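You operate a simulated robot arm through the tools that you are given. There is no shell and no other tool. Be economical: measure what you need, move in short steps, check, and stop when the job is done.

Carry out the task below with a simulated robot arm. There is one attempt and no reset: what you move stays moved.

## Task
Take the white brush from the top of the long steel table and leave it on the square steel tray.

Only the result counts: the job must be done as asked and must still hold three seconds after the hand-in. Knocking over, shifting, dropping, spilling or breaking anything else fails it.

## Robot
A 6-joint arm with a two-finger parallel gripper, fixed in place. Base frame: the origin is at the foot of the arm, x ahead of it, y to its left, z up; the work surface is at about z = 0. Units: cm, degrees, N and s.
With the tool pointing down near the work surface it reaches from about 18 to 46 cm from the base axis. Its first joint turns from -70.0 to 70.0 degrees. Payload 1.9 kg.
The TCP is the grasp point between the finger pads, 2.3 cm short of the fingertips. In the tool frame z runs along the fingers and y along their closing line. Largest opening 9.4 cm; finger width 3.8, thickness 1; the body of the gripper, 5.4 by 9.6 cm, starts 3.9 cm behind the TCP.
Orientation is that of the tool frame in the base frame, as [roll, pitch, yaw] about the fixed x, y, z axes, in that order (R = Rz(yaw) Ry(pitch) Rx(roll)). With the fingers straight down and closing along the base's y, the tool's x points along the base's -x, its y along +y and its z along -z.

## Interface
- The arm moves only by the tool step_arm. Its argument "deltas" is a list that holds one entry, the list of rows, each a list of 7 numbers: the finger opening in cm, from 0 to 9.4, then the shift along the base's x, y, z in cm, then the turn, a rotation vector about the base's x, y, z in degrees. In form: [[[fingers, dx, dy, dz, rx, ry, rz], ...]]. A call has 1 to 10 rows; each row shifts and turns the commanded pose from where the row before left it. Rows are played at 5 a second. More than 5 cm and 8.6 degrees between two rows, or a gripper value outside its range, and nothing of the call is played. Where a pose cannot be reached the arm comes as near as it can. A force on the tool above 40 N (or 10 N above the force at the start of the call, whichever is more), or a blocked arm, ends the call early, and 0.2 s more pass. Each finger travels about 10.8 cm/s and halts on what it meets, pressing with about 23 N; the grip force reading is that of the motor and also rises with nothing between the fingers. The clock runs only during rows and for 0.2 s after the last one: add rows that do not move to give the fingers time. The reply holds the time, the measured pose of the TCP, the force on the tool along the base axes, the opening and the grip force, in the units named above and with some noise.
- Cameras (640 x 400 px; columns grow to the right, rows downward): "scene" is fixed at [5.75, 31.49, 41.98]; the picture's right is [-0.75, -0.67, 0.00], its down [-0.42, 0.47, -0.78] and it looks along [0.52, -0.58, -0.63] (base axes); focal length 217 px, centre (320, 200). "wrist" rides on the gripper at [8.6, 1.6, -7.4] in the tool frame; the picture's right is [-0.18, 0.98, 0.00], its down [-0.58, -0.11, -0.81] and it looks along [-0.79, -0.15, 0.59] (tool axes); focal length 243 px, centre (320, 200). There is no depth. A picture from a camera that has moved, and an enlarged one, comes with that camera's place and axes in the base frame and with its lens.
- camera(camera): a new picture of that camera. It takes no simulated time.
- close_up(camera, box): a new picture of the part [left, top, right, bottom] of that camera's present view, enlarged. It takes no simulated time.
- hand_in(): hands the job in; it is judged then, once.

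Work in short steps. Places have to be worked out from the pictures, the camera data and where the tool is seen: move nearer, look again, correct. Check each grasp and each placing, and mend what went wrong. You have 90 turns and 46 pictures in all, those below and enlarged ones among them. Open the gripper and draw the arm clear of the work before you hand the job in, unless the task says otherwise; then end with one line.

The tools are called as name(argument=value, ...) on one line, values as JSON. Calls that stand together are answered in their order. step_arm: Moves the arm, as the interface text tells. Its arguments: {"type":"object","properties":{"deltas":{"type":"array"}},"required":["deltas"]} The other tools are called the same way: camera (camera) takes a picture; close_up (camera, box) takes an enlarged picture of a part of a camera's view; hand_in () hands the job in.

At the start:

```text
time_s: 0.0
eef_pos: [29.99, 16.45, 25.14]
tcp_rot: [-179.9, 0.0, -180.0]
ft_force: [0.1, -1.0, -0.2]
grip_width: 9.4
grasp_force: 0.0
```

scene: 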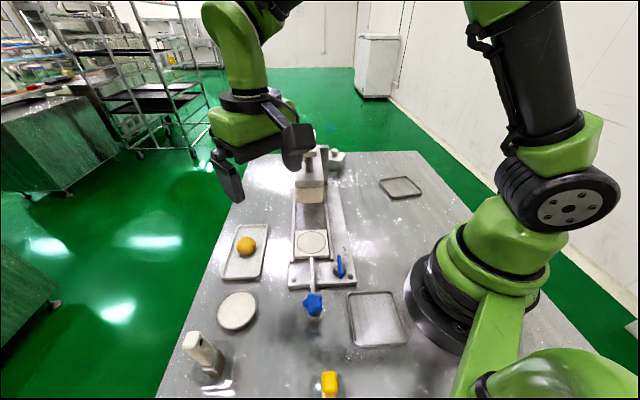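
wrist: 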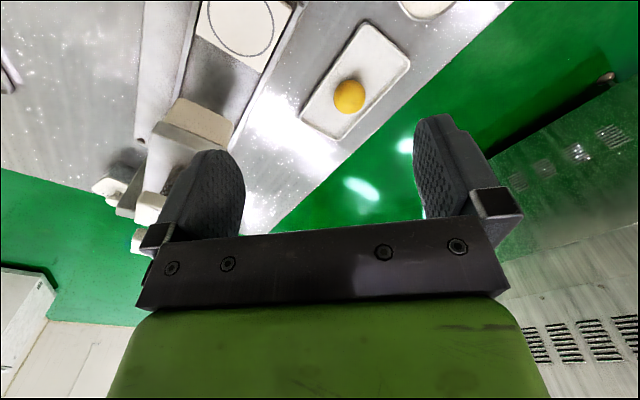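

I can't yet tell which object is the brush, so I'll enlarge the candidate areas of the scene view.

close_up(camera="scene", box=[150, 280, 350, 400])

close_up(camera="scene", box=[220, 120, 440, 350])

```text
3.20 times, centred on (250, 340) of scene
camera zoom: at [5.75, 31.49, 41.98], right [-0.75, -0.67, 0.0], down [-0.42, 0.47, -0.78], along [0.52, -0.58, -0.63], focal length 695 px, centre (544, -248)
```

zoom: 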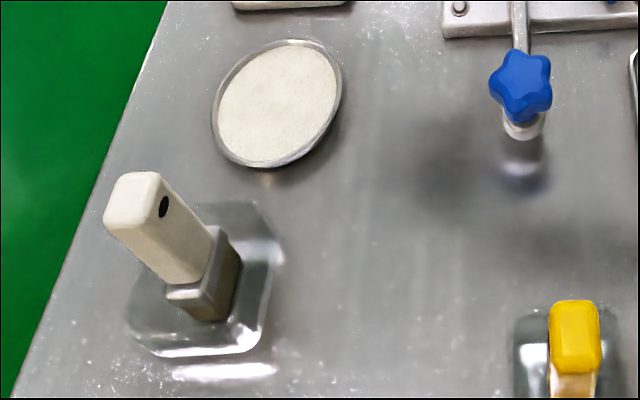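

```text
1.74 times, centred on (330, 235) of scene
camera zoom: at [5.75, 31.49, 41.98], right [-0.75, -0.67, 0.0], down [-0.42, 0.47, -0.78], along [0.52, -0.58, -0.63], focal length 378 px, centre (303, 139)
```

zoom: 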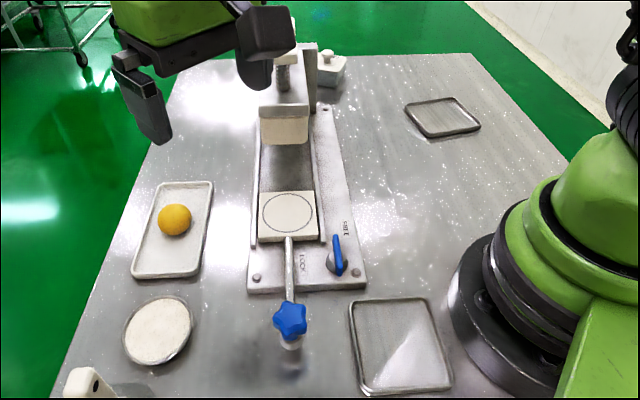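

The white-handled object at lower left and the knobbed white object behind the fixture are both candidates. I'll enlarge each of them and both trays.

close_up(camera="scene", box=[270, 120, 430, 220])

close_up(camera="scene", box=[290, 280, 430, 400])

close_up(camera="scene", box=[160, 320, 260, 400])

```text
4.00 times, centred on (350, 170) of scene
camera zoom: at [5.75, 31.49, 41.98], right [-0.75, -0.67, 0.0], down [-0.42, 0.47, -0.78], along [0.52, -0.58, -0.63], focal length 869 px, centre (200, 320)
```

zoom: 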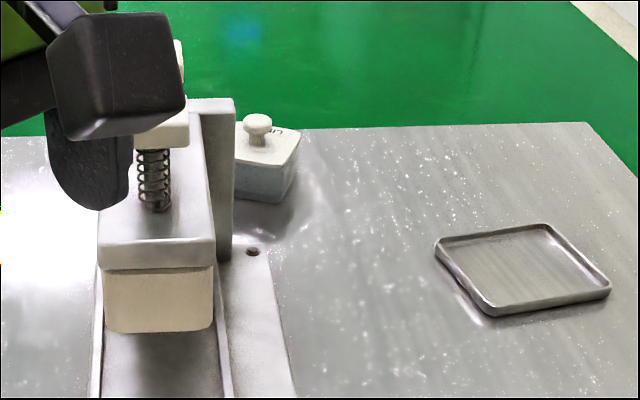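

```text
3.33 times, centred on (360, 340) of scene
camera zoom: at [5.75, 31.49, 41.98], right [-0.75, -0.67, 0.0], down [-0.42, 0.47, -0.78], along [0.52, -0.58, -0.63], focal length 724 px, centre (187, -267)
```

zoom: 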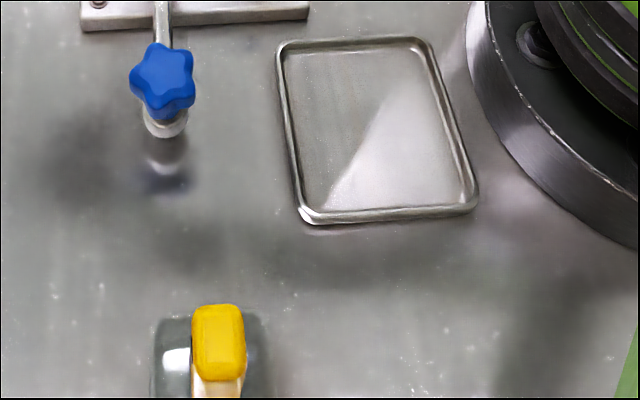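

```text
5.00 times, centred on (210, 360) of scene
camera zoom: at [5.75, 31.49, 41.98], right [-0.75, -0.67, 0.0], down [-0.42, 0.47, -0.78], along [0.52, -0.58, -0.63], focal length 1086 px, centre (870, -600)
```

zoom: 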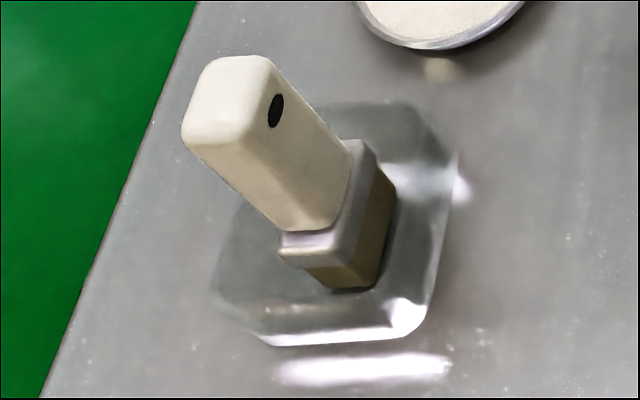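

The white-handled brush stands on its bristles at about (24, 36), and is roughly 12 cm tall. Two squarish trays are visible. I'll turn the wrist towards the brush, staying high, to see it better.

step_arm(deltas=[[[9.4, -1.2, 1.2, 0.5, 0, 0, 7.2], [9.4, -1.2, 1.2, 0.5, 0, 0, 7.2], [9.4, -1.2, 1.2, 0.5, 0, 0, 7.2], [9.4, -1.2, 1.2, 0.5, 0, 0, 7.2], [9.4, -1.2, 1.2, 0.5, 0, 0, 7.2], [9.4, -1.2, 1.2, 0.5, 0, 0, 7.2], [9.4, -1.2, 1.2, 0.5, 0, 0, 7.2]]])

camera(camera="wrist")

camera(camera="scene")

```text
time_s: 1.6
eef_pos: [21.62, 24.88, 28.57]
tcp_rot: [180.0, 0.1, -129.4]
ft_force: [-0.3, -0.7, -0.4]
grip_width: 9.4
grasp_force: 0.0
```

```text
38 pictures are left
camera wrist: at [14.83, 19.22, 35.94], right [-0.64, 0.77, 0.0], down [0.45, 0.38, 0.81], along [0.62, 0.52, -0.59], focal length 243 px, centre (320, 200)
```

wrist: 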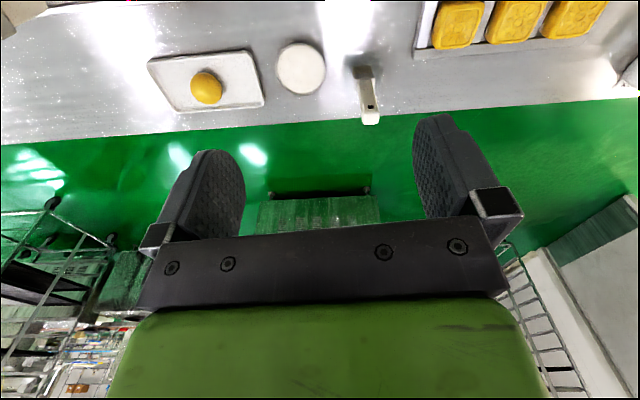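

```text
37 pictures are left
```

scene: 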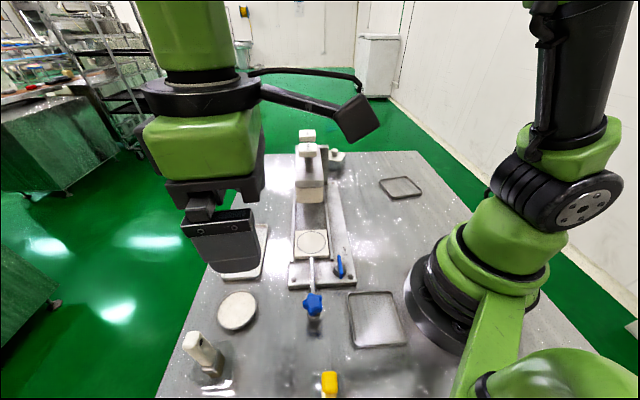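

The wrist view is upside-down, with world-up pointing down the picture. I'll zoom in on the brush.

close_up(camera="wrist", box=[310, 0, 470, 140])

```text
2.86 times, centred on (390, 70) of wrist
camera zoom: at [14.83, 19.22, 35.94], right [-0.64, 0.77, 0.0], down [0.45, 0.38, 0.81], along [0.62, 0.52, -0.59], focal length 693 px, centre (120, 571)
```

zoom: 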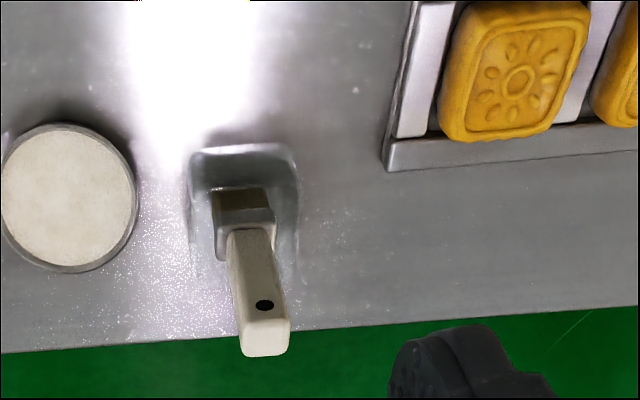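

The wrist and scene rays agree: the top of the handle is at (24.2, 34.7, 11.8), and its faces line up with the present yaw. I'll move above it with the fingertips still clear of the top, then check.

step_arm(deltas=[[[9.4, 0.65, 2.45, -1, 0, 0, 0], [9.4, 0.65, 2.45, -2, 0, 0, 0], [9.4, 0.65, 2.45, -3, 0, 0, 0], [9.4, 0.65, 2.45, -3, 0, 0, 0], [9.4, 0, 0, -2.5, 0, 0, 0], [9.4, 0, 0, 0, 0, 0, 0]]])

camera(camera="wrist")

camera(camera="scene")

```text
time_s: 3.0
eef_pos: [24.06, 34.87, 17.34]
tcp_rot: [179.8, 0.0, -129.5]
ft_force: [0.0, -0.4, -0.2]
grip_width: 9.38
grasp_force: 0.0
```

```text
35 pictures are left
camera wrist: at [17.33, 29.25, 24.62], right [-0.64, 0.77, 0.0], down [0.46, 0.38, 0.81], along [0.62, 0.52, -0.59], focal length 243 px, centre (320, 200)
```

wrist: 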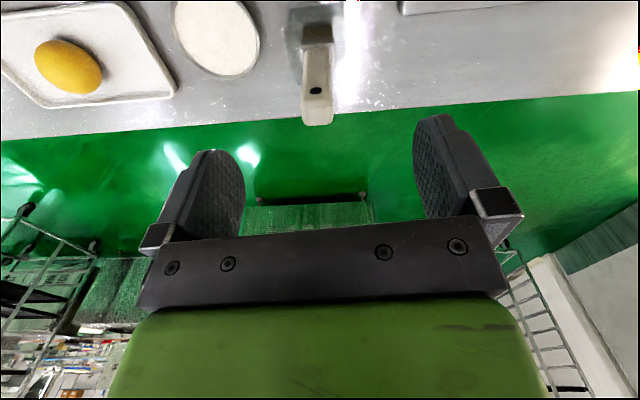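

```text
34 pictures are left
```

scene: 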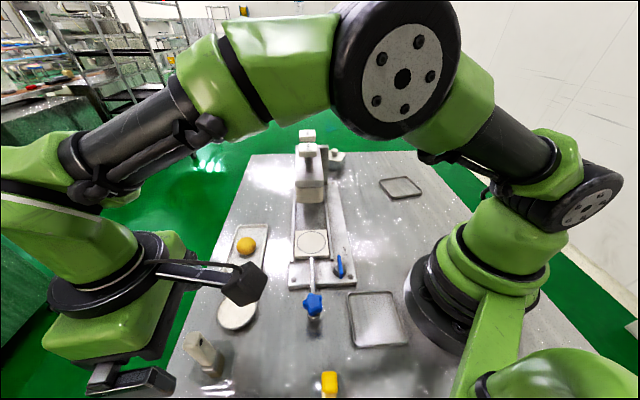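

The handle top now triangulates to (24.35, 34.9), centred between the fingers. I'll go straight down to z≈9.

step_arm(deltas=[[[9.4, 0.25, 0.05, -2, 0, 0, 0], [9.4, 0, 0, -2, 0, 0, 0], [9.4, 0, 0, -2, 0, 0, 0], [9.4, 0, 0, -1.2, 0, 0, 0], [9.4, 0, 0, -1.0, 0, 0, 0], [9.4, 0, 0, 0, 0, 0, 0]]])

camera(camera="wrist")

close_up(camera="scene", box=[90, 280, 290, 400])

```text
time_s: 4.4
eef_pos: [24.36, 34.69, 9.04]
tcp_rot: [179.8, -0.1, -129.7]
ft_force: [0.1, 0.2, -0.1]
grip_width: 9.4
grasp_force: 0.0
```

```text
33 pictures are left
camera wrist: at [17.57, 29.17, 16.37], right [-0.64, 0.77, 0.0], down [0.46, 0.38, 0.81], along [0.62, 0.52, -0.59], focal length 243 px, centre (320, 200)
```

wrist: 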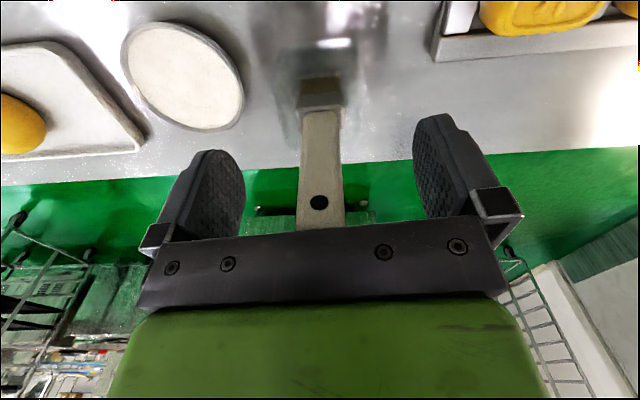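

```text
3.20 times, centred on (190, 340) of scene
camera zoom: at [5.75, 31.49, 41.98], right [-0.75, -0.67, 0.0], down [-0.42, 0.47, -0.78], along [0.52, -0.58, -0.63], focal length 695 px, centre (736, -248)
```

zoom: 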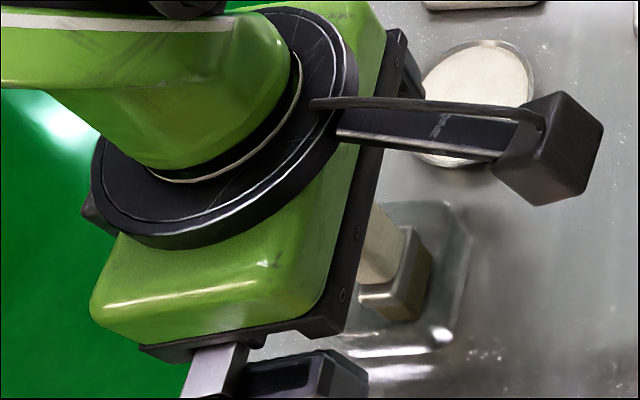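

The handle sits squarely between the pads. I'll close on it.

step_arm(deltas=[[[6, 0, 0, 0, 0, 0, 0], [4, 0, 0, 0, 0, 0, 0], [2.5, 0, 0, 0, 0, 0, 0], [1, 0, 0, 0, 0, 0, 0], [0, 0, 0, 0, 0, 0, 0], [0, 0, 0, 0, 0, 0, 0]]])

camera(camera="wrist")

```text
time_s: 5.8
eef_pos: [24.34, 34.79, 9.05]
tcp_rot: [-179.9, 0.0, -129.6]
ft_force: [-1.0, -0.3, 0.6]
grip_width: 2.18
grasp_force: 23.4
```

```text
31 pictures are left
camera wrist: at [17.58, 29.17, 16.39], right [-0.64, 0.77, 0.0], down [0.45, 0.38, 0.81], along [0.62, 0.52, -0.59], focal length 243 px, centre (320, 200)
```

wrist: 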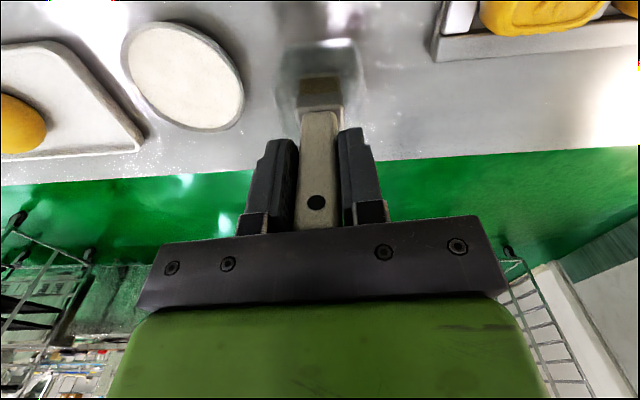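

The grip holds at a 2.18 cm opening. I'll lift a little at first, then higher, and look at what stays on the table.

step_arm(deltas=[[[0, 0, 0, 1, 0, 0, 0], [0, 0, 0, 2, 0, 0, 0], [0, 0, 0, 3, 0, 0, 0], [0, 0, 0, 3, 0, 0, 0], [0, 0, 0, 3, 0, 0, 0], [0, 0, 0, 3, 0, 0, 0], [0, 0, 0, 0, 0, 0, 0]]])

camera(camera="wrist")

camera(camera="scene")

```text
time_s: 7.4
eef_pos: [24.35, 34.77, 24.26]
tcp_rot: [-180.0, 0.0, -129.6]
ft_force: [-0.9, 0.5, -1.0]
grip_width: 2.15
grasp_force: 23.1
```

```text
30 pictures are left
camera wrist: at [17.64, 29.09, 31.62], right [-0.64, 0.77, 0.0], down [0.45, 0.38, 0.81], along [0.62, 0.52, -0.59], focal length 243 px, centre (320, 200)
```

wrist: 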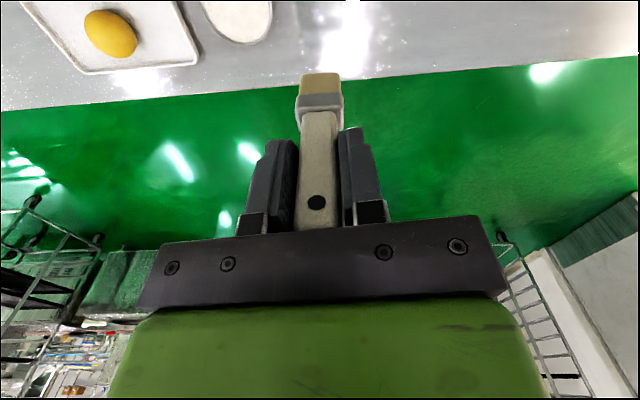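

```text
29 pictures are left
```

scene: 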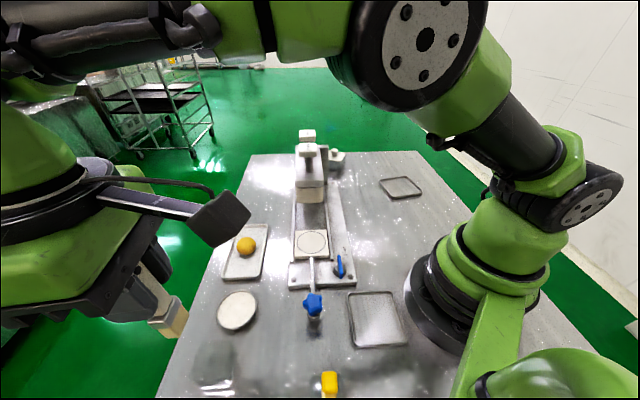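

The brush is held and its bristle end is 9.05 cm below the TCP; nothing else moved. I'll retract and rise to about z = 32, so the swing clears the tall press fixture.

step_arm(deltas=[[[0, -1.77, -2.54, 1.54, 0, 0, 0], [0, -1.77, -2.54, 1.54, 0, 0, 0], [0, -1.77, -2.54, 1.54, 0, 0, 0], [0, -1.77, -2.54, 1.54, 0, 0, 0], [0, -1.77, -2.54, 1.54, 0, 0, 0], [0, 0, 0, 0, 0, 0, 0]]])

camera(camera="wrist")

```text
time_s: 8.8
eef_pos: [15.53, 22.0, 31.61]
tcp_rot: [-180.0, 0.0, -129.7]
ft_force: [-0.3, 0.2, -0.7]
grip_width: 2.17
grasp_force: 23.0
```

```text
28 pictures are left
camera wrist: at [8.83, 16.44, 39.09], right [-0.64, 0.77, 0.0], down [0.45, 0.38, 0.81], along [0.62, 0.52, -0.59], focal length 243 px, centre (320, 200)
```

wrist: 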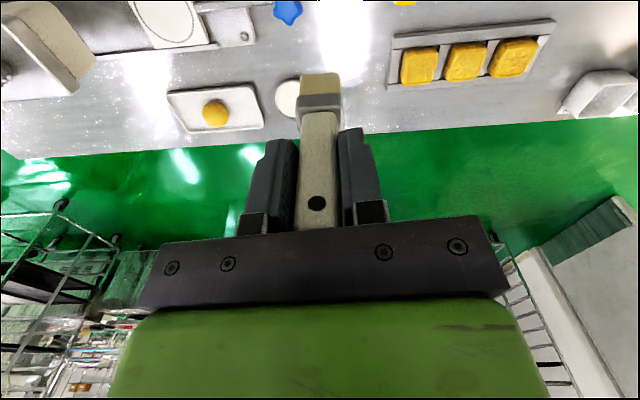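

The way is clear at this height. I'll swing the first half of the arc to about -1° at r = 27.

step_arm(deltas=[[[0, 2.92, -2.37, 0, 0, 0, -8], [0, 2.57, -2.76, 0, 0, 0, -8], [0, 2.16, -3.08, 0, 0, 0, -8], [0, 1.71, -3.36, 0, 0, 0, -8], [0, 1.23, -3.56, 0, 0, 0, -8], [0, 0.72, -3.7, 0, 0, 0, -8], [0, 0.2, -3.76, 0, 0, 0, -8], [0, 0, 0, 0, 0, 0, 0]]])

camera(camera="wrist")

```text
time_s: 10.6
eef_pos: [27.16, -0.54, 31.79]
tcp_rot: [-180.0, 0.0, 174.3]
ft_force: [-0.2, 0.4, 0.3]
grip_width: 2.14
grasp_force: 22.9
```

```text
27 pictures are left
camera wrist: at [18.69, 2.0, 39.12], right [0.28, 0.96, 0.0], down [0.57, -0.17, 0.81], along [0.77, -0.23, -0.59], focal length 243 px, centre (320, 200)
```

wrist: 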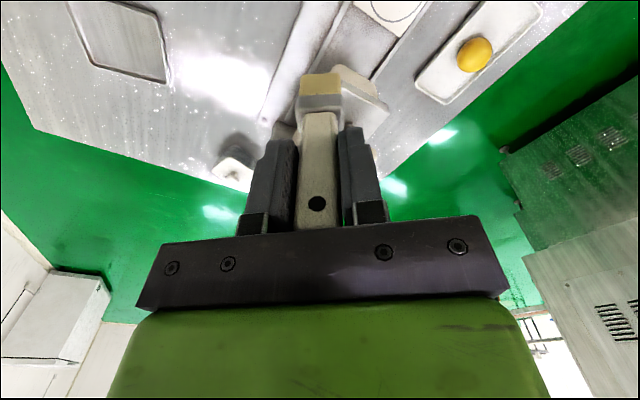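

The far tray is now at the upper left of the wrist view. I'll swing the rest of the way to face it.

step_arm(deltas=[[[0, -0.33, -3.75, 0, 0, 0, -8], [0, -0.85, -3.67, 0, 0, 0, -8], [0, -1.35, -3.52, 0, 0, 0, -8], [0, -1.83, -3.3, 0, 0, 0, -8], [0, -2.26, -3.0, 0, 0, 0, -8], [0, -2.67, -2.67, 0, 0, 0, -8], [0, 0, 0, 0, 0, 0, 0]]])

camera(camera="wrist")

camera(camera="scene")

```text
time_s: 12.2
eef_pos: [17.78, -20.44, 31.61]
tcp_rot: [179.9, 0.0, 126.3]
ft_force: [-0.3, -0.3, 0.3]
grip_width: 2.17
grasp_force: 22.9
```

```text
26 pictures are left
camera wrist: at [13.97, -12.46, 39.04], right [0.9, 0.43, 0.0], down [0.26, -0.53, 0.81], along [0.35, -0.73, -0.59], focal length 243 px, centre (320, 200)
```

wrist: 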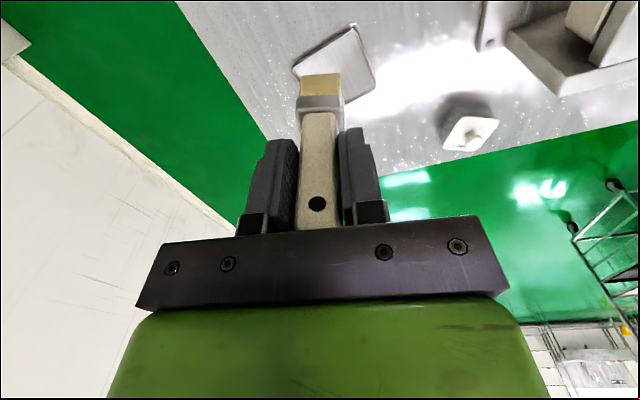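

```text
25 pictures are left
```

scene: 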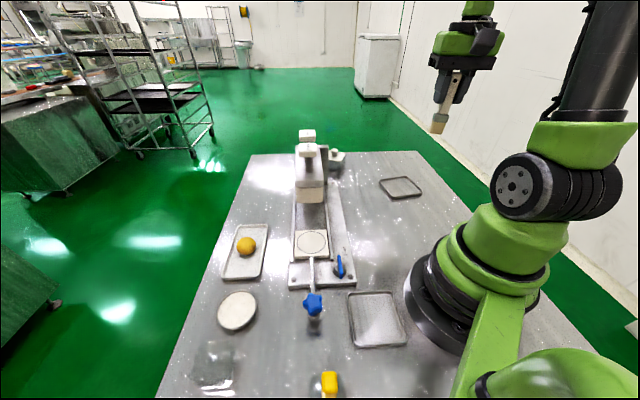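

The brush hides most of the far tray, so I'll turn the wrist by 24° to see the whole tray and measure its shape.

step_arm(deltas=[[[0, 0, 0, 1, 0, 0, 8], [0, 0, 0, 1, 0, 0, 8], [0, 0, 0, 1, 0, 0, 8], [0, 0, 0, 0, 0, 0, 0]]])

close_up(camera="wrist", box=[160, 0, 480, 200])

```text
time_s: 13.2
eef_pos: [17.62, -20.41, 34.71]
tcp_rot: [180.0, 0.0, 150.5]
ft_force: [0.1, -0.1, -0.7]
grip_width: 2.14
grasp_force: 22.9
```

```text
2.00 times, centred on (320, 100) of wrist
camera zoom: at [11.0, -14.75, 42.08], right [0.64, 0.76, 0.0], down [0.45, -0.38, 0.81], along [0.62, -0.52, -0.59], focal length 485 px, centre (320, 400)
```

zoom: 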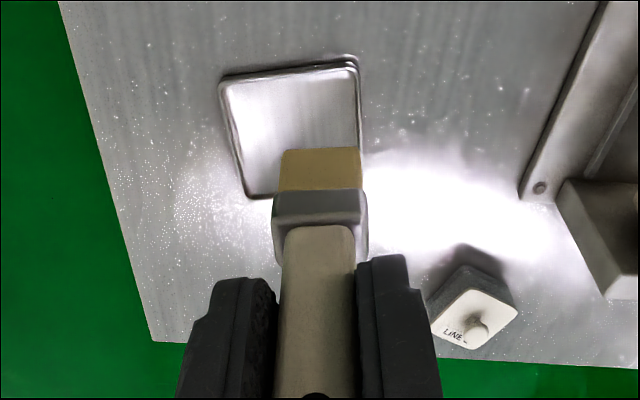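

The far tray measures about 10.4 × 9.9 cm and the near one about 9.2 × 9.3 cm, so both are close to square. I'll compare their make in tight close-ups.

close_up(camera="scene", box=[335, 280, 415, 355])

close_up(camera="scene", box=[370, 165, 430, 205])

```text
5.33 times, centred on (375, 318) of scene
camera zoom: at [5.75, 31.49, 41.98], right [-0.75, -0.67, 0.0], down [-0.42, 0.47, -0.78], along [0.52, -0.58, -0.63], focal length 1159 px, centre (27, -427)
```

zoom: 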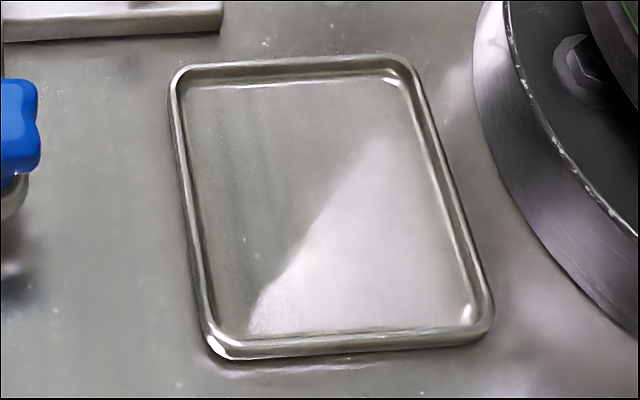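

```text
10.00 times, centred on (400, 185) of scene
camera zoom: at [5.75, 31.49, 41.98], right [-0.75, -0.67, 0.0], down [-0.42, 0.47, -0.78], along [0.52, -0.58, -0.63], focal length 2173 px, centre (-480, 350)
```

zoom: 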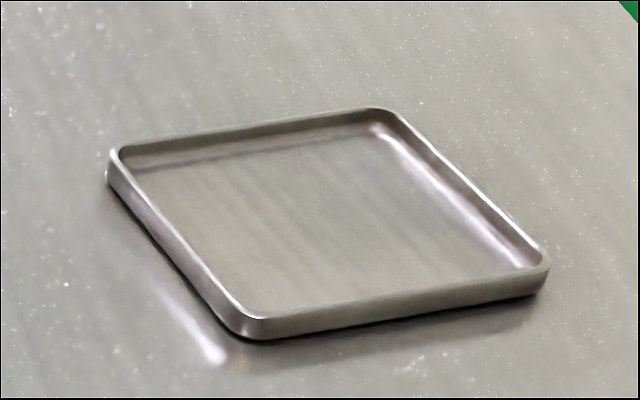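

By line fits the far tray is 11–11.5 × 10 cm and the near one 9.1 × 8.9 cm, so the far one may not be square. I'll view it unobstructed from nearer, with the brush off to the side, before deciding.

step_arm(deltas=[[[0, 0.57, 1.93, -3.3, 0, 0, 8], [0, 0.57, 1.93, -3.3, 0, 0, 8], [0, 0.57, 1.93, -3.3, 0, 0, 8], [0, 0, 0, 0, 0, 0, 0]]])

close_up(camera="wrist", box=[0, 0, 320, 200])

```text
time_s: 14.2
eef_pos: [19.53, -14.63, 25.07]
tcp_rot: [180.0, 0.0, 174.6]
ft_force: [1.2, 0.8, 0.3]
grip_width: 2.16
grasp_force: 22.9
```

```text
2.00 times, centred on (160, 100) of wrist
camera zoom: at [11.16, -12.28, 32.5], right [0.28, 0.96, 0.0], down [0.57, -0.17, 0.81], along [0.77, -0.22, -0.59], focal length 485 px, centre (640, 400)
```

zoom: 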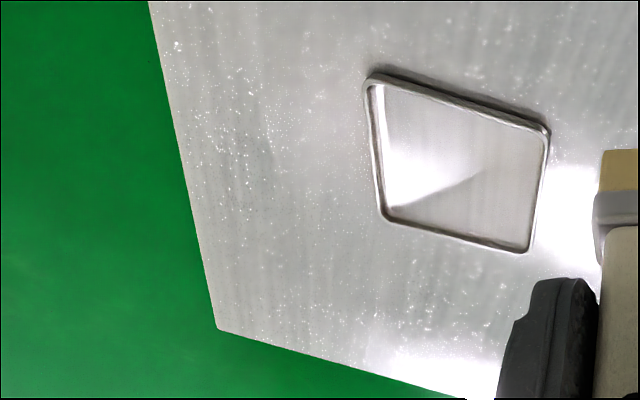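

The far tray comes out at about 10.9 × 9.9 cm, so it isn't quite square. I'll turn the wrist towards the near tray and measure that one the same way.

step_arm(deltas=[[[0, 0.05, 1.4, 0.2, 0, 0, 8.5], [0, 0.05, 1.4, 0.2, 0, 0, 8.5], [0, 0.05, 1.4, 0.2, 0, 0, 8.5], [0, 0.05, 1.4, 0.2, 0, 0, 8.5], [0, 0.05, 1.4, 0.2, 0, 0, 8.5], [0, 0.05, 1.4, 0, 0, 0, 8.5], [0, 0.05, 1.4, 0, 0, 0, 8.5], [0, 0.05, 1.4, 0, 0, 0, 8.5], [0, 0.05, 1.4, 0, 0, 0, 8.5], [0, 0.05, 1.4, 0, 0, 0, 8.5]]])

camera(camera="wrist")

```text
time_s: 16.4
eef_pos: [20.05, -0.67, 25.79]
tcp_rot: [180.0, 0.0, -100.5]
ft_force: [0.3, -0.1, -0.6]
grip_width: 2.15
grasp_force: 23.1
```

```text
20 pictures are left
camera wrist: at [16.98, -8.82, 33.25], right [-0.93, 0.36, 0.0], down [0.21, 0.55, 0.81], along [0.29, 0.75, -0.59], focal length 243 px, centre (320, 200)
```

wrist: 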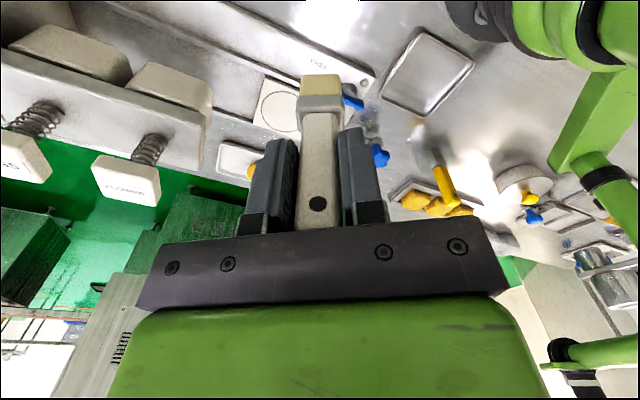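

The near tray is clear of the brush here, and more items show at right. I'll enlarge both areas.

close_up(camera="wrist", box=[340, 0, 500, 130])

close_up(camera="wrist", box=[360, 110, 640, 300])

```text
3.08 times, centred on (420, 65) of wrist
camera zoom: at [16.98, -8.82, 33.25], right [-0.93, 0.36, 0.0], down [0.21, 0.55, 0.81], along [0.29, 0.75, -0.59], focal length 746 px, centre (12, 615)
```

zoom: 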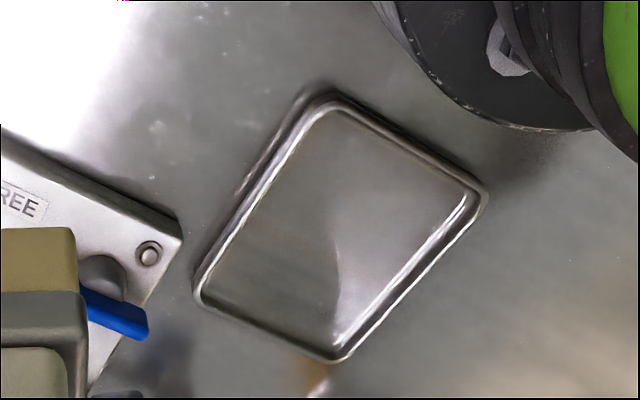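

```text
2.11 times, centred on (500, 205) of wrist
camera zoom: at [16.98, -8.82, 33.25], right [-0.93, 0.36, 0.0], down [0.21, 0.55, 0.81], along [0.29, 0.75, -0.59], focal length 511 px, centre (-59, 190)
```

zoom: 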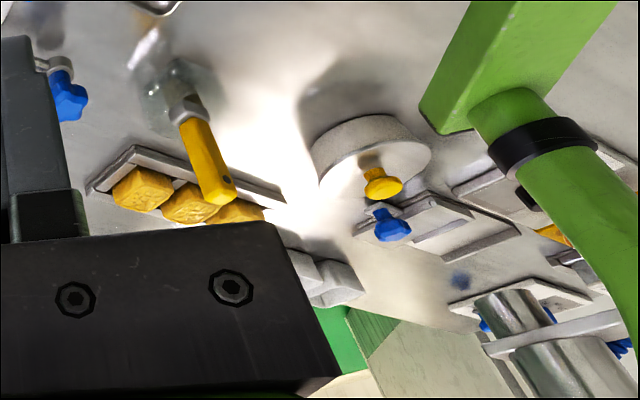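

The near tray measures about 9.4 × 9.2 cm from the wrist and 9.2 × 8.9 from the scene camera, so it's square within error. I'll go back for one lower, steeper look at the far tray to settle its proportions.

step_arm(deltas=[[[0, 0.67, -1.77, 0, 0, 0, -8.5], [0, 0.67, -1.77, 0, 0, 0, -8.5], [0, 0.67, -1.77, 0, 0, 0, -8.5], [0, 0.67, -1.77, -1, 0, 0, -8.5], [0, 0.67, -1.77, -1, 0, 0, -8.5], [0, 0.67, -1.77, -1, 0, 0, -8.5], [0, 0.67, -1.77, -1, 0, 0, -8.5], [0, 0.67, -1.77, -1.5, 0, 0, -8.5], [0, 0.67, -1.77, -1.5, 0, 0, -8.5], [0, 0.67, -1.77, -1.5, 0, 0, -8.5]]])

step_arm(deltas=[[[0, 0, 0, 0, 0, 0, 0]]])

close_up(camera="wrist", box=[80, 0, 320, 150])

```text
time_s: 18.6
eef_pos: [26.71, -18.14, 17.05]
tcp_rot: [-179.9, 0.0, 174.2]
ft_force: [0.2, 0.4, -1.4]
grip_width: 2.14
grasp_force: 23.2
```

```text
time_s: 19.0
eef_pos: [26.85, -18.24, 17.11]
tcp_rot: [180.0, 0.0, 174.4]
ft_force: [0.0, 0.6, -0.8]
grip_width: 2.11
grasp_force: 22.8
```

```text
2.67 times, centred on (200, 75) of wrist
camera zoom: at [18.3, -15.71, 24.51], right [0.28, 0.96, 0.0], down [0.57, -0.17, 0.81], along [0.77, -0.23, -0.59], focal length 647 px, centre (640, 533)
```

zoom: 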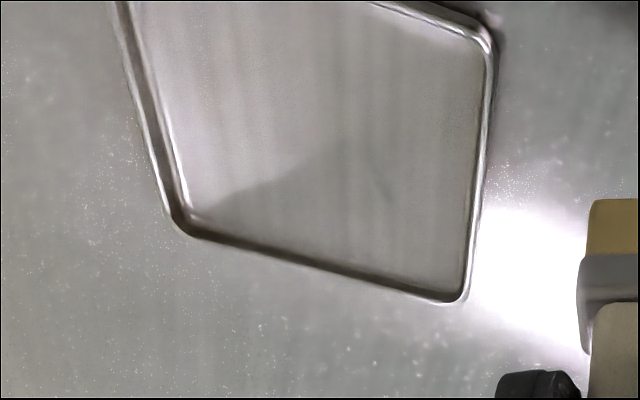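

The tray's near corner is cut off, so I'll back away about 5 cm and look again.

step_arm(deltas=[[[0, -2.6, 0.7, 0, 0, 0, 0], [0, -2.6, 0.7, 0, 0, 0, 0], [0, 0, 0, 0, 0, 0, 0]]])

close_up(camera="wrist", box=[80, 0, 320, 150])

```text
time_s: 19.8
eef_pos: [21.41, -16.72, 17.26]
tcp_rot: [180.0, 0.0, 174.4]
ft_force: [0.9, 0.3, -0.3]
grip_width: 2.12
grasp_force: 22.8
```

```text
2.67 times, centred on (200, 75) of wrist
camera zoom: at [13.03, -14.35, 24.68], right [0.28, 0.96, 0.0], down [0.57, -0.17, 0.81], along [0.77, -0.22, -0.59], focal length 647 px, centre (640, 533)
```

zoom: 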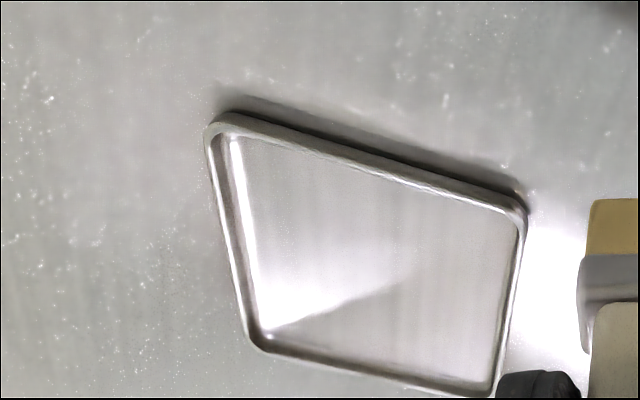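

Four measurements give the far tray about 10.9 × 10.0 cm, but always with the same edge across the picture, which could be a bias. I'll turn the wrist about 100° the other way, so the other edge lies across the view, and check independently.

step_arm(deltas=[[[0, -0.16, -0.17, 0.4, 0, 0, -8.5], [0, -0.16, -0.17, 0.4, 0, 0, -8.5], [0, -0.16, -0.17, 0.4, 0, 0, -8.5], [0, -0.16, -0.17, 0.4, 0, 0, -8.5], [0, -0.16, -0.17, 0.4, 0, 0, -8.5], [0, -0.16, -0.17, 0.4, 0, 0, -8.5], [0, -0.16, -0.17, 0.4, 0, 0, -8.5], [0, -0.16, -0.17, 0.2, 0, 0, -8.5], [0, -0.16, -0.17, 0, 0, 0, -8.5], [0, -0.16, -0.17, 0, 0, 0, -8.5]]])

step_arm(deltas=[[[0, 0, 0, 0, 0, 0, -8.5], [0, 0, 0, 0, 0, 0, -8.5], [0, 0, 0, 0, 0, 0, 0]]])

camera(camera="wrist")

```text
time_s: 22.0
eef_pos: [19.64, -18.6, 20.12]
tcp_rot: [179.9, -0.1, 89.2]
ft_force: [0.1, 0.2, -0.3]
grip_width: 2.13
grasp_force: 23.0
```

```text
time_s: 22.8
eef_pos: [19.96, -18.63, 20.26]
tcp_rot: [-180.0, 0.1, 72.3]
ft_force: [1.4, -0.2, -1.0]
grip_width: 2.12
grasp_force: 23.1
```

```text
15 pictures are left
camera wrist: at [24.05, -10.93, 27.58], right [0.88, -0.47, 0.0], down [-0.28, -0.52, 0.81], along [-0.38, -0.71, -0.59], focal length 243 px, centre (320, 200)
```

wrist: 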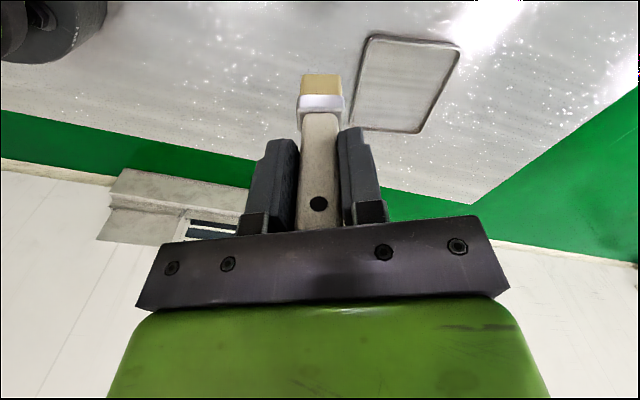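

The whole far tray is visible from the crossed direction; I'll enlarge it for the measurement.

close_up(camera="wrist", box=[320, 20, 500, 140])

```text
3.33 times, centred on (410, 80) of wrist
camera zoom: at [24.05, -10.93, 27.58], right [0.88, -0.47, 0.0], down [-0.28, -0.52, 0.81], along [-0.38, -0.71, -0.59], focal length 809 px, centre (20, 600)
```

zoom: 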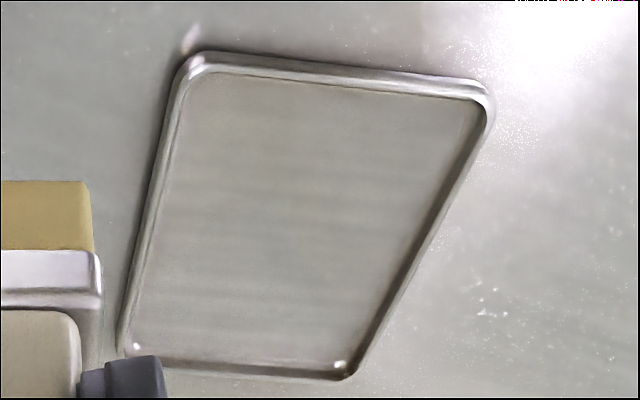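

The crossed view also gives 10.9 × 9.9 cm. The near tray lies inside the arm's minimum reach, its centre being 15 cm from the base axis. The far tray is well within the workspace, in free space, is steel and is roughly square, so I judge it to be the goal. Its centre is at about (25.0, -29.2); I'll move above it at z≈15 with the natural yaw.

step_arm(deltas=[[[0, 0.72, -1.51, 0, 0, 0, 8], [0, 0.72, -1.51, 0, 0, 0, 8], [0, 0.72, -1.51, 0, 0, 0, 8], [0, 0.72, -1.51, 0, 0, 0, 8], [0, 0.72, -1.51, -1, 0, 0, 8], [0, 0.72, -1.51, -2, 0, 0, 8], [0, 0.72, -1.51, -2, 0, 0, 8], [0, 0, 0, 0, 0, 0, 0]]])

camera(camera="wrist")

close_up(camera="scene", box=[340, 110, 500, 220])

```text
time_s: 24.6
eef_pos: [24.94, -29.34, 15.11]
tcp_rot: [-180.0, 0.0, 128.5]
ft_force: [-0.1, 0.0, 0.0]
grip_width: 2.11
grasp_force: 22.7
```

```text
13 pictures are left
camera wrist: at [20.87, -21.58, 22.62], right [0.88, 0.47, 0.0], down [0.28, -0.52, 0.81], along [0.38, -0.71, -0.59], focal length 243 px, centre (320, 200)
```

wrist: 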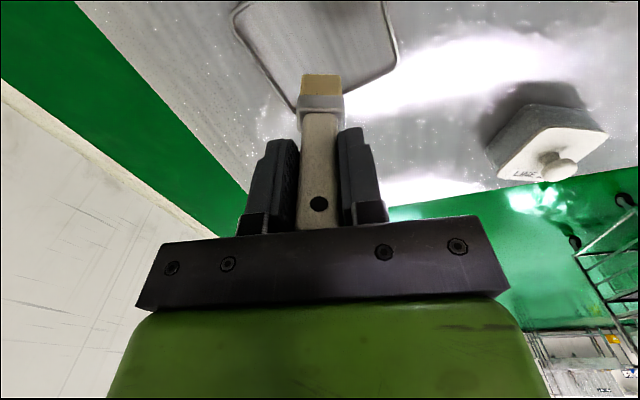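

```text
3.64 times, centred on (420, 165) of scene
camera zoom: at [5.75, 31.49, 41.98], right [-0.75, -0.67, 0.0], down [-0.42, 0.47, -0.78], along [0.52, -0.58, -0.63], focal length 790 px, centre (-44, 327)
```

zoom: 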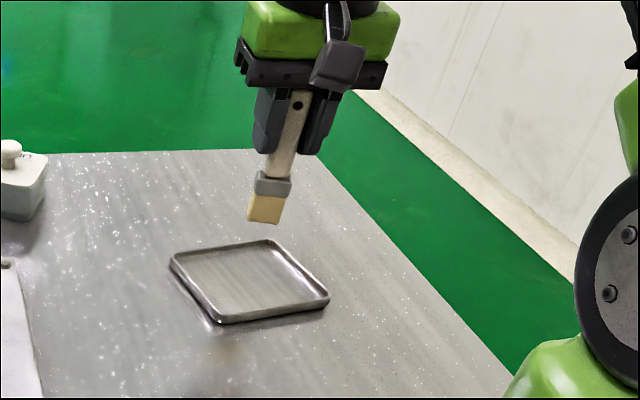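

The brush is above the tray's middle. I'll lower it to about 0.5 cm above the floor.

step_arm(deltas=[[[0, 0, 0, -2, 0, 0, 0], [0, 0, 0, -2, 0, 0, 0], [0, 0, 0, -1.2, 0, 0, 0], [0, 0, 0, 0, 0, 0, 0]]])

close_up(camera="scene", box=[360, 140, 440, 210])

```text
time_s: 25.6
eef_pos: [24.76, -29.24, 9.75]
tcp_rot: [-180.0, 0.1, 128.4]
ft_force: [0.3, -0.9, -0.9]
grip_width: 2.12
grasp_force: 23.0
```

```text
5.71 times, centred on (400, 175) of scene
camera zoom: at [5.75, 31.49, 41.98], right [-0.75, -0.67, 0.0], down [-0.42, 0.47, -0.78], along [0.52, -0.58, -0.63], focal length 1242 px, centre (-137, 343)
```

zoom: 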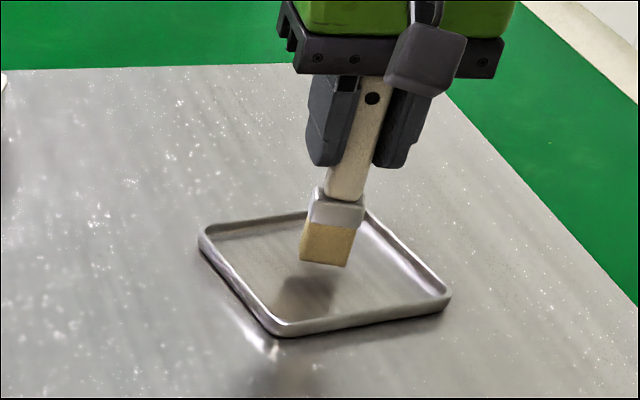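

The brush is inside the rim near the middle. I'll lower it in small steps and watch for contact force.

step_arm(deltas=[[[0, 0, 0, -0.15, 0, 0, 0], [0, 0, 0, -0.15, 0, 0, 0], [0, 0, 0, 0, 0, 0, 0]]])

step_arm(deltas=[[[0, 0, 0, -0.1, 0, 0, 0], [0, 0, 0, 0, 0, 0, 0]]])

```text
time_s: 26.4
eef_pos: [24.84, -29.12, 9.66]
tcp_rot: [179.9, 0.0, 128.4]
ft_force: [-0.4, -0.6, -0.7]
grip_width: 2.12
grasp_force: 23.0
```

```text
time_s: 27.0
eef_pos: [24.74, -29.2, 9.59]
tcp_rot: [-180.0, 0.0, 128.4]
ft_force: [0.7, 0.7, -1.0]
grip_width: 2.06
grasp_force: 23.4
```

No contact force yet, so I'll lower a bit more.

step_arm(deltas=[[[0, 0, 0, -0.12, 0, 0, 0], [0, 0, 0, 0, 0, 0, 0]]])

step_arm(deltas=[[[0, 0, 0, -0.12, 0, 0, 0], [0, 0, 0, 0, 0, 0, 0]]])

close_up(camera="scene", box=[360, 140, 440, 210])

```text
time_s: 27.6
eef_pos: [24.83, -29.33, 9.46]
tcp_rot: [-179.9, -0.1, 128.4]
ft_force: [0.0, -0.3, -0.4]
grip_width: 2.14
grasp_force: 23.1
```

```text
time_s: 28.2
eef_pos: [24.93, -29.29, 9.32]
tcp_rot: [-180.0, 0.0, 128.4]
ft_force: [-0.8, 0.2, -0.8]
grip_width: 2.12
grasp_force: 22.5
```

```text
5.71 times, centred on (400, 175) of scene
camera zoom: at [5.75, 31.49, 41.98], right [-0.75, -0.67, 0.0], down [-0.42, 0.47, -0.78], along [0.52, -0.58, -0.63], focal length 1242 px, centre (-137, 343)
```

zoom: 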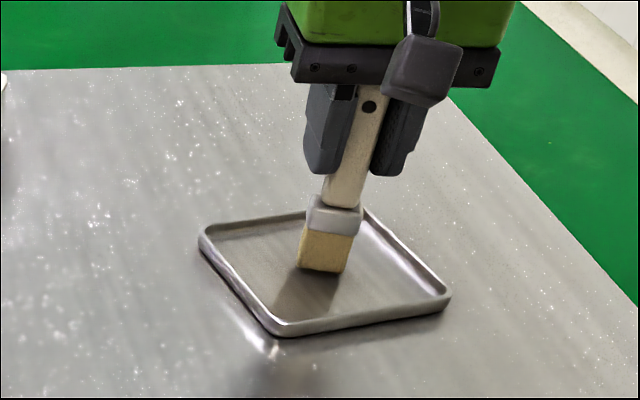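

Still just above the floor, so I'll go on in 0.1 cm steps.

step_arm(deltas=[[[0, 0, 0, -0.08, 0, 0, 0], [0, 0, 0, 0, 0, 0, 0]]])

step_arm(deltas=[[[0, 0, 0, -0.08, 0, 0, 0], [0, 0, 0, 0, 0, 0, 0]]])

```text
time_s: 28.8
eef_pos: [24.87, -29.24, 9.34]
tcp_rot: [180.0, 0.0, 128.3]
ft_force: [0.0, 0.3, -0.3]
grip_width: 2.13
grasp_force: 22.9
```

```text
time_s: 29.4
eef_pos: [24.89, -29.26, 9.17]
tcp_rot: [180.0, 0.0, 128.5]
ft_force: [-0.2, 0.2, 0.1]
grip_width: 2.13
grasp_force: 23.6
```

The readings may show the first touch but aren't clear, so I'll go one step further.

step_arm(deltas=[[[0, 0, 0, -0.08, 0, 0, 0], [0, 0, 0, 0, 0, 0, 0]]])

close_up(camera="scene", box=[380, 160, 425, 200])

```text
time_s: 30.0
eef_pos: [24.87, -29.33, 9.14]
tcp_rot: [179.9, 0.0, 128.4]
ft_force: [-0.5, -0.2, -0.6]
grip_width: 2.09
grasp_force: 23.1
```

```text
10.00 times, centred on (402, 180) of scene
camera zoom: at [5.75, 31.49, 41.98], right [-0.75, -0.67, 0.0], down [-0.42, 0.47, -0.78], along [0.52, -0.58, -0.63], focal length 2173 px, centre (-505, 400)
```

zoom: 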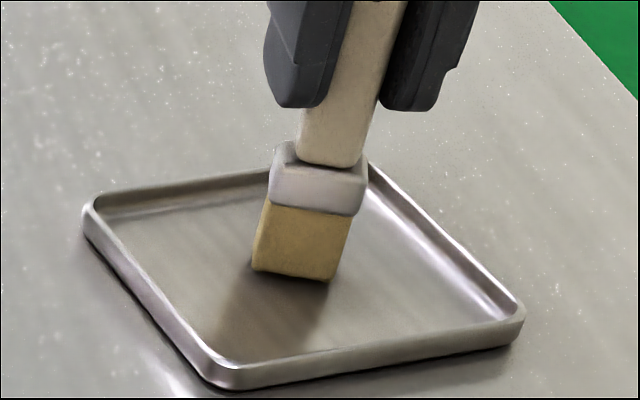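

It's nearly touching. I'll continue with small steps.

step_arm(deltas=[[[0, 0, 0, -0.08, 0, 0, 0], [0, 0, 0, 0, 0, 0, 0]]])

step_arm(deltas=[[[0, 0, 0, -0.06, 0, 0, 0], [0, 0, 0, 0, 0, 0, 0]]])

```text
time_s: 30.6
eef_pos: [24.87, -29.33, 8.99]
tcp_rot: [-180.0, 0.0, 128.4]
ft_force: [0.1, 0.4, 0.2]
grip_width: 2.09
grasp_force: 22.8
```

```text
time_s: 31.2
eef_pos: [24.87, -29.35, 8.92]
tcp_rot: [180.0, 0.1, 128.4]
ft_force: [0.5, 0.0, 0.0]
grip_width: 2.08
grasp_force: 22.8
```

The TCP is now below the height where I gripped the brush, so it may have stood on a thin plate before. I'll keep lowering gently.

step_arm(deltas=[[[0, 0, 0, -0.07, 0, 0, 0], [0, 0, 0, 0, 0, 0, 0]]])

step_arm(deltas=[[[0, 0, 0, -0.07, 0, 0, 0], [0, 0, 0, 0, 0, 0, 0]]])

close_up(camera="scene", box=[380, 160, 425, 200])

```text
time_s: 31.8
eef_pos: [24.93, -29.33, 8.92]
tcp_rot: [179.9, 0.1, 128.5]
ft_force: [0.5, 1.4, 13.8]
grip_width: 2.08
grasp_force: 23.1
```

```text
time_s: 32.4
eef_pos: [24.98, -29.29, 8.87]
tcp_rot: [179.9, 0.2, 128.4]
ft_force: [2.1, -0.4, 16.8]
grip_width: 2.06
grasp_force: 22.7
```

```text
10.00 times, centred on (402, 180) of scene
camera zoom: at [5.74, 31.49, 41.98], right [-0.75, -0.67, 0.0], down [-0.42, 0.47, -0.78], along [0.52, -0.58, -0.63], focal length 2173 px, centre (-505, 400)
```

zoom: 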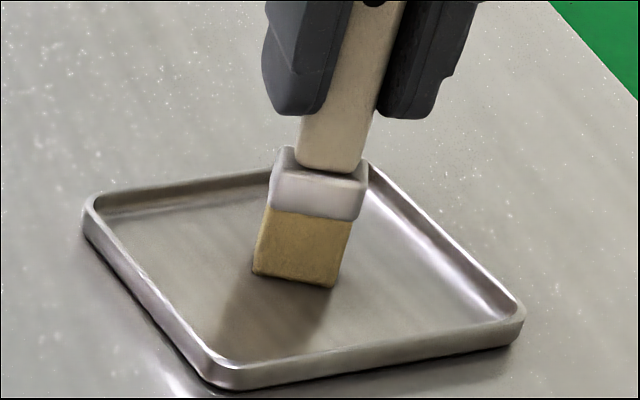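

Firm contact at about 14–17 N. I'll back off 0.12 cm to relieve the press, then open slowly.

step_arm(deltas=[[[0, 0, 0, 0.1, 0, 0, 0], [0, 0, 0, 0, 0, 0, 0]]])

step_arm(deltas=[[[2.3, 0, 0, 0, 0, 0, 0], [2.6, 0, 0, 0, 0, 0, 0], [3.2, 0, 0, 0, 0, 0, 0], [4.5, 0, 0, 0, 0, 0, 0], [6, 0, 0, 0, 0, 0, 0], [6, 0, 0, 0, 0, 0, 0]]])

camera(camera="wrist")

```text
time_s: 33.0
eef_pos: [24.88, -29.27, 8.77]
tcp_rot: [180.0, -0.1, 128.4]
ft_force: [-0.9, -0.6, 1.5]
grip_width: 2.07
grasp_force: 22.8
```

```text
time_s: 34.4
eef_pos: [24.88, -29.3, 8.96]
tcp_rot: [-179.9, 0.1, 128.5]
ft_force: [0.2, 0.2, -0.1]
grip_width: 6.01
grasp_force: 0.1
```

```text
7 pictures are left
camera wrist: at [20.81, -21.48, 16.32], right [0.88, 0.47, 0.0], down [0.28, -0.52, 0.81], along [0.38, -0.71, -0.59], focal length 243 px, centre (320, 200)
```

wrist: 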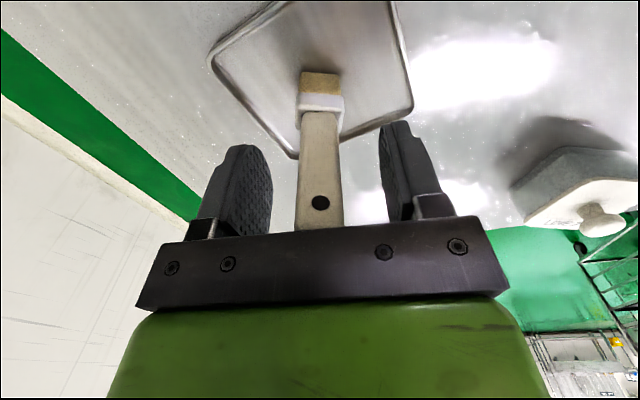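

The brush stands free between the open fingers. I'll rise straight up, then retract.

step_arm(deltas=[[[6.5, 0, 0, 1.5, 0, 0, 0], [6.5, 0, 0, 2.5, 0, 0, 0], [6.5, 0, 0, 3, 0, 0, 0], [6.5, 0, 0, 4, 0, 0, 0], [6.5, 0, 0, 4, 0, 0, 0], [6.5, -1.5, 2, 2, 0, 0, 0], [6.5, -2, 2.5, 1, 0, 0, 0], [6.5, -2, 2.5, 0, 0, 0, 0], [6.5, 0, 0, 0, 0, 0, 0]]])

camera(camera="scene")

close_up(camera="scene", box=[360, 130, 440, 210])

```text
time_s: 36.4
eef_pos: [19.46, -22.25, 27.0]
tcp_rot: [-180.0, 0.0, 128.4]
ft_force: [0.8, 0.0, 1.0]
grip_width: 6.52
grasp_force: 0.1
```

```text
6 pictures are left
```

scene: 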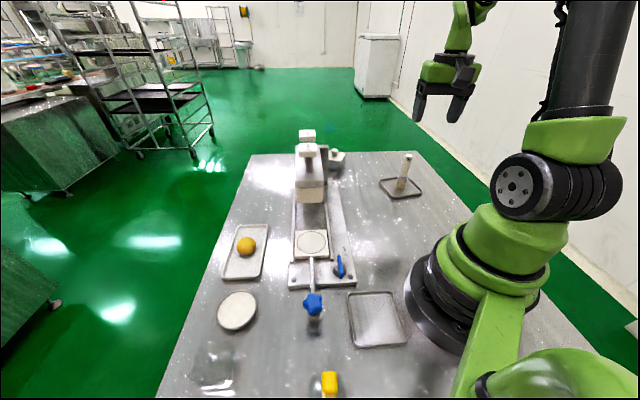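

```text
5.00 times, centred on (400, 170) of scene
camera zoom: at [5.74, 31.49, 41.98], right [-0.75, -0.67, 0.0], down [-0.42, 0.47, -0.78], along [0.52, -0.58, -0.63], focal length 1086 px, centre (-80, 350)
```

zoom: 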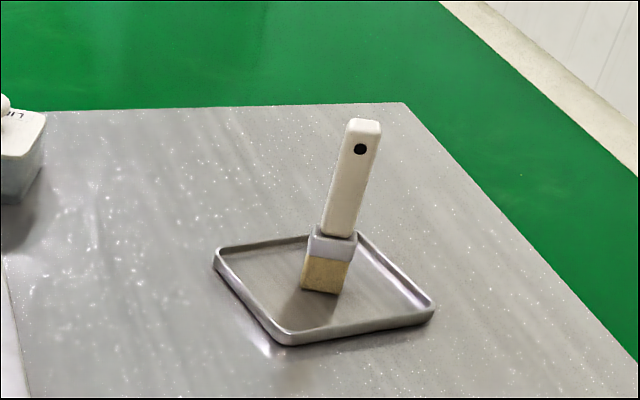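

The brush stands upright inside the tray, the tray hasn't shifted, and the arm is clear with the gripper open. Handing in.

hand_in()

```text
The job is handed in.
```

The white brush is standing upright on the steel tray to the robot's right, and nothing else moved. Two trays fit "square": this one measures about 10.9 × 9.9 cm. I chose it because the squarer 9.2 cm one is centred inside the arm's minimum reach, so it may not be the tray you meant.
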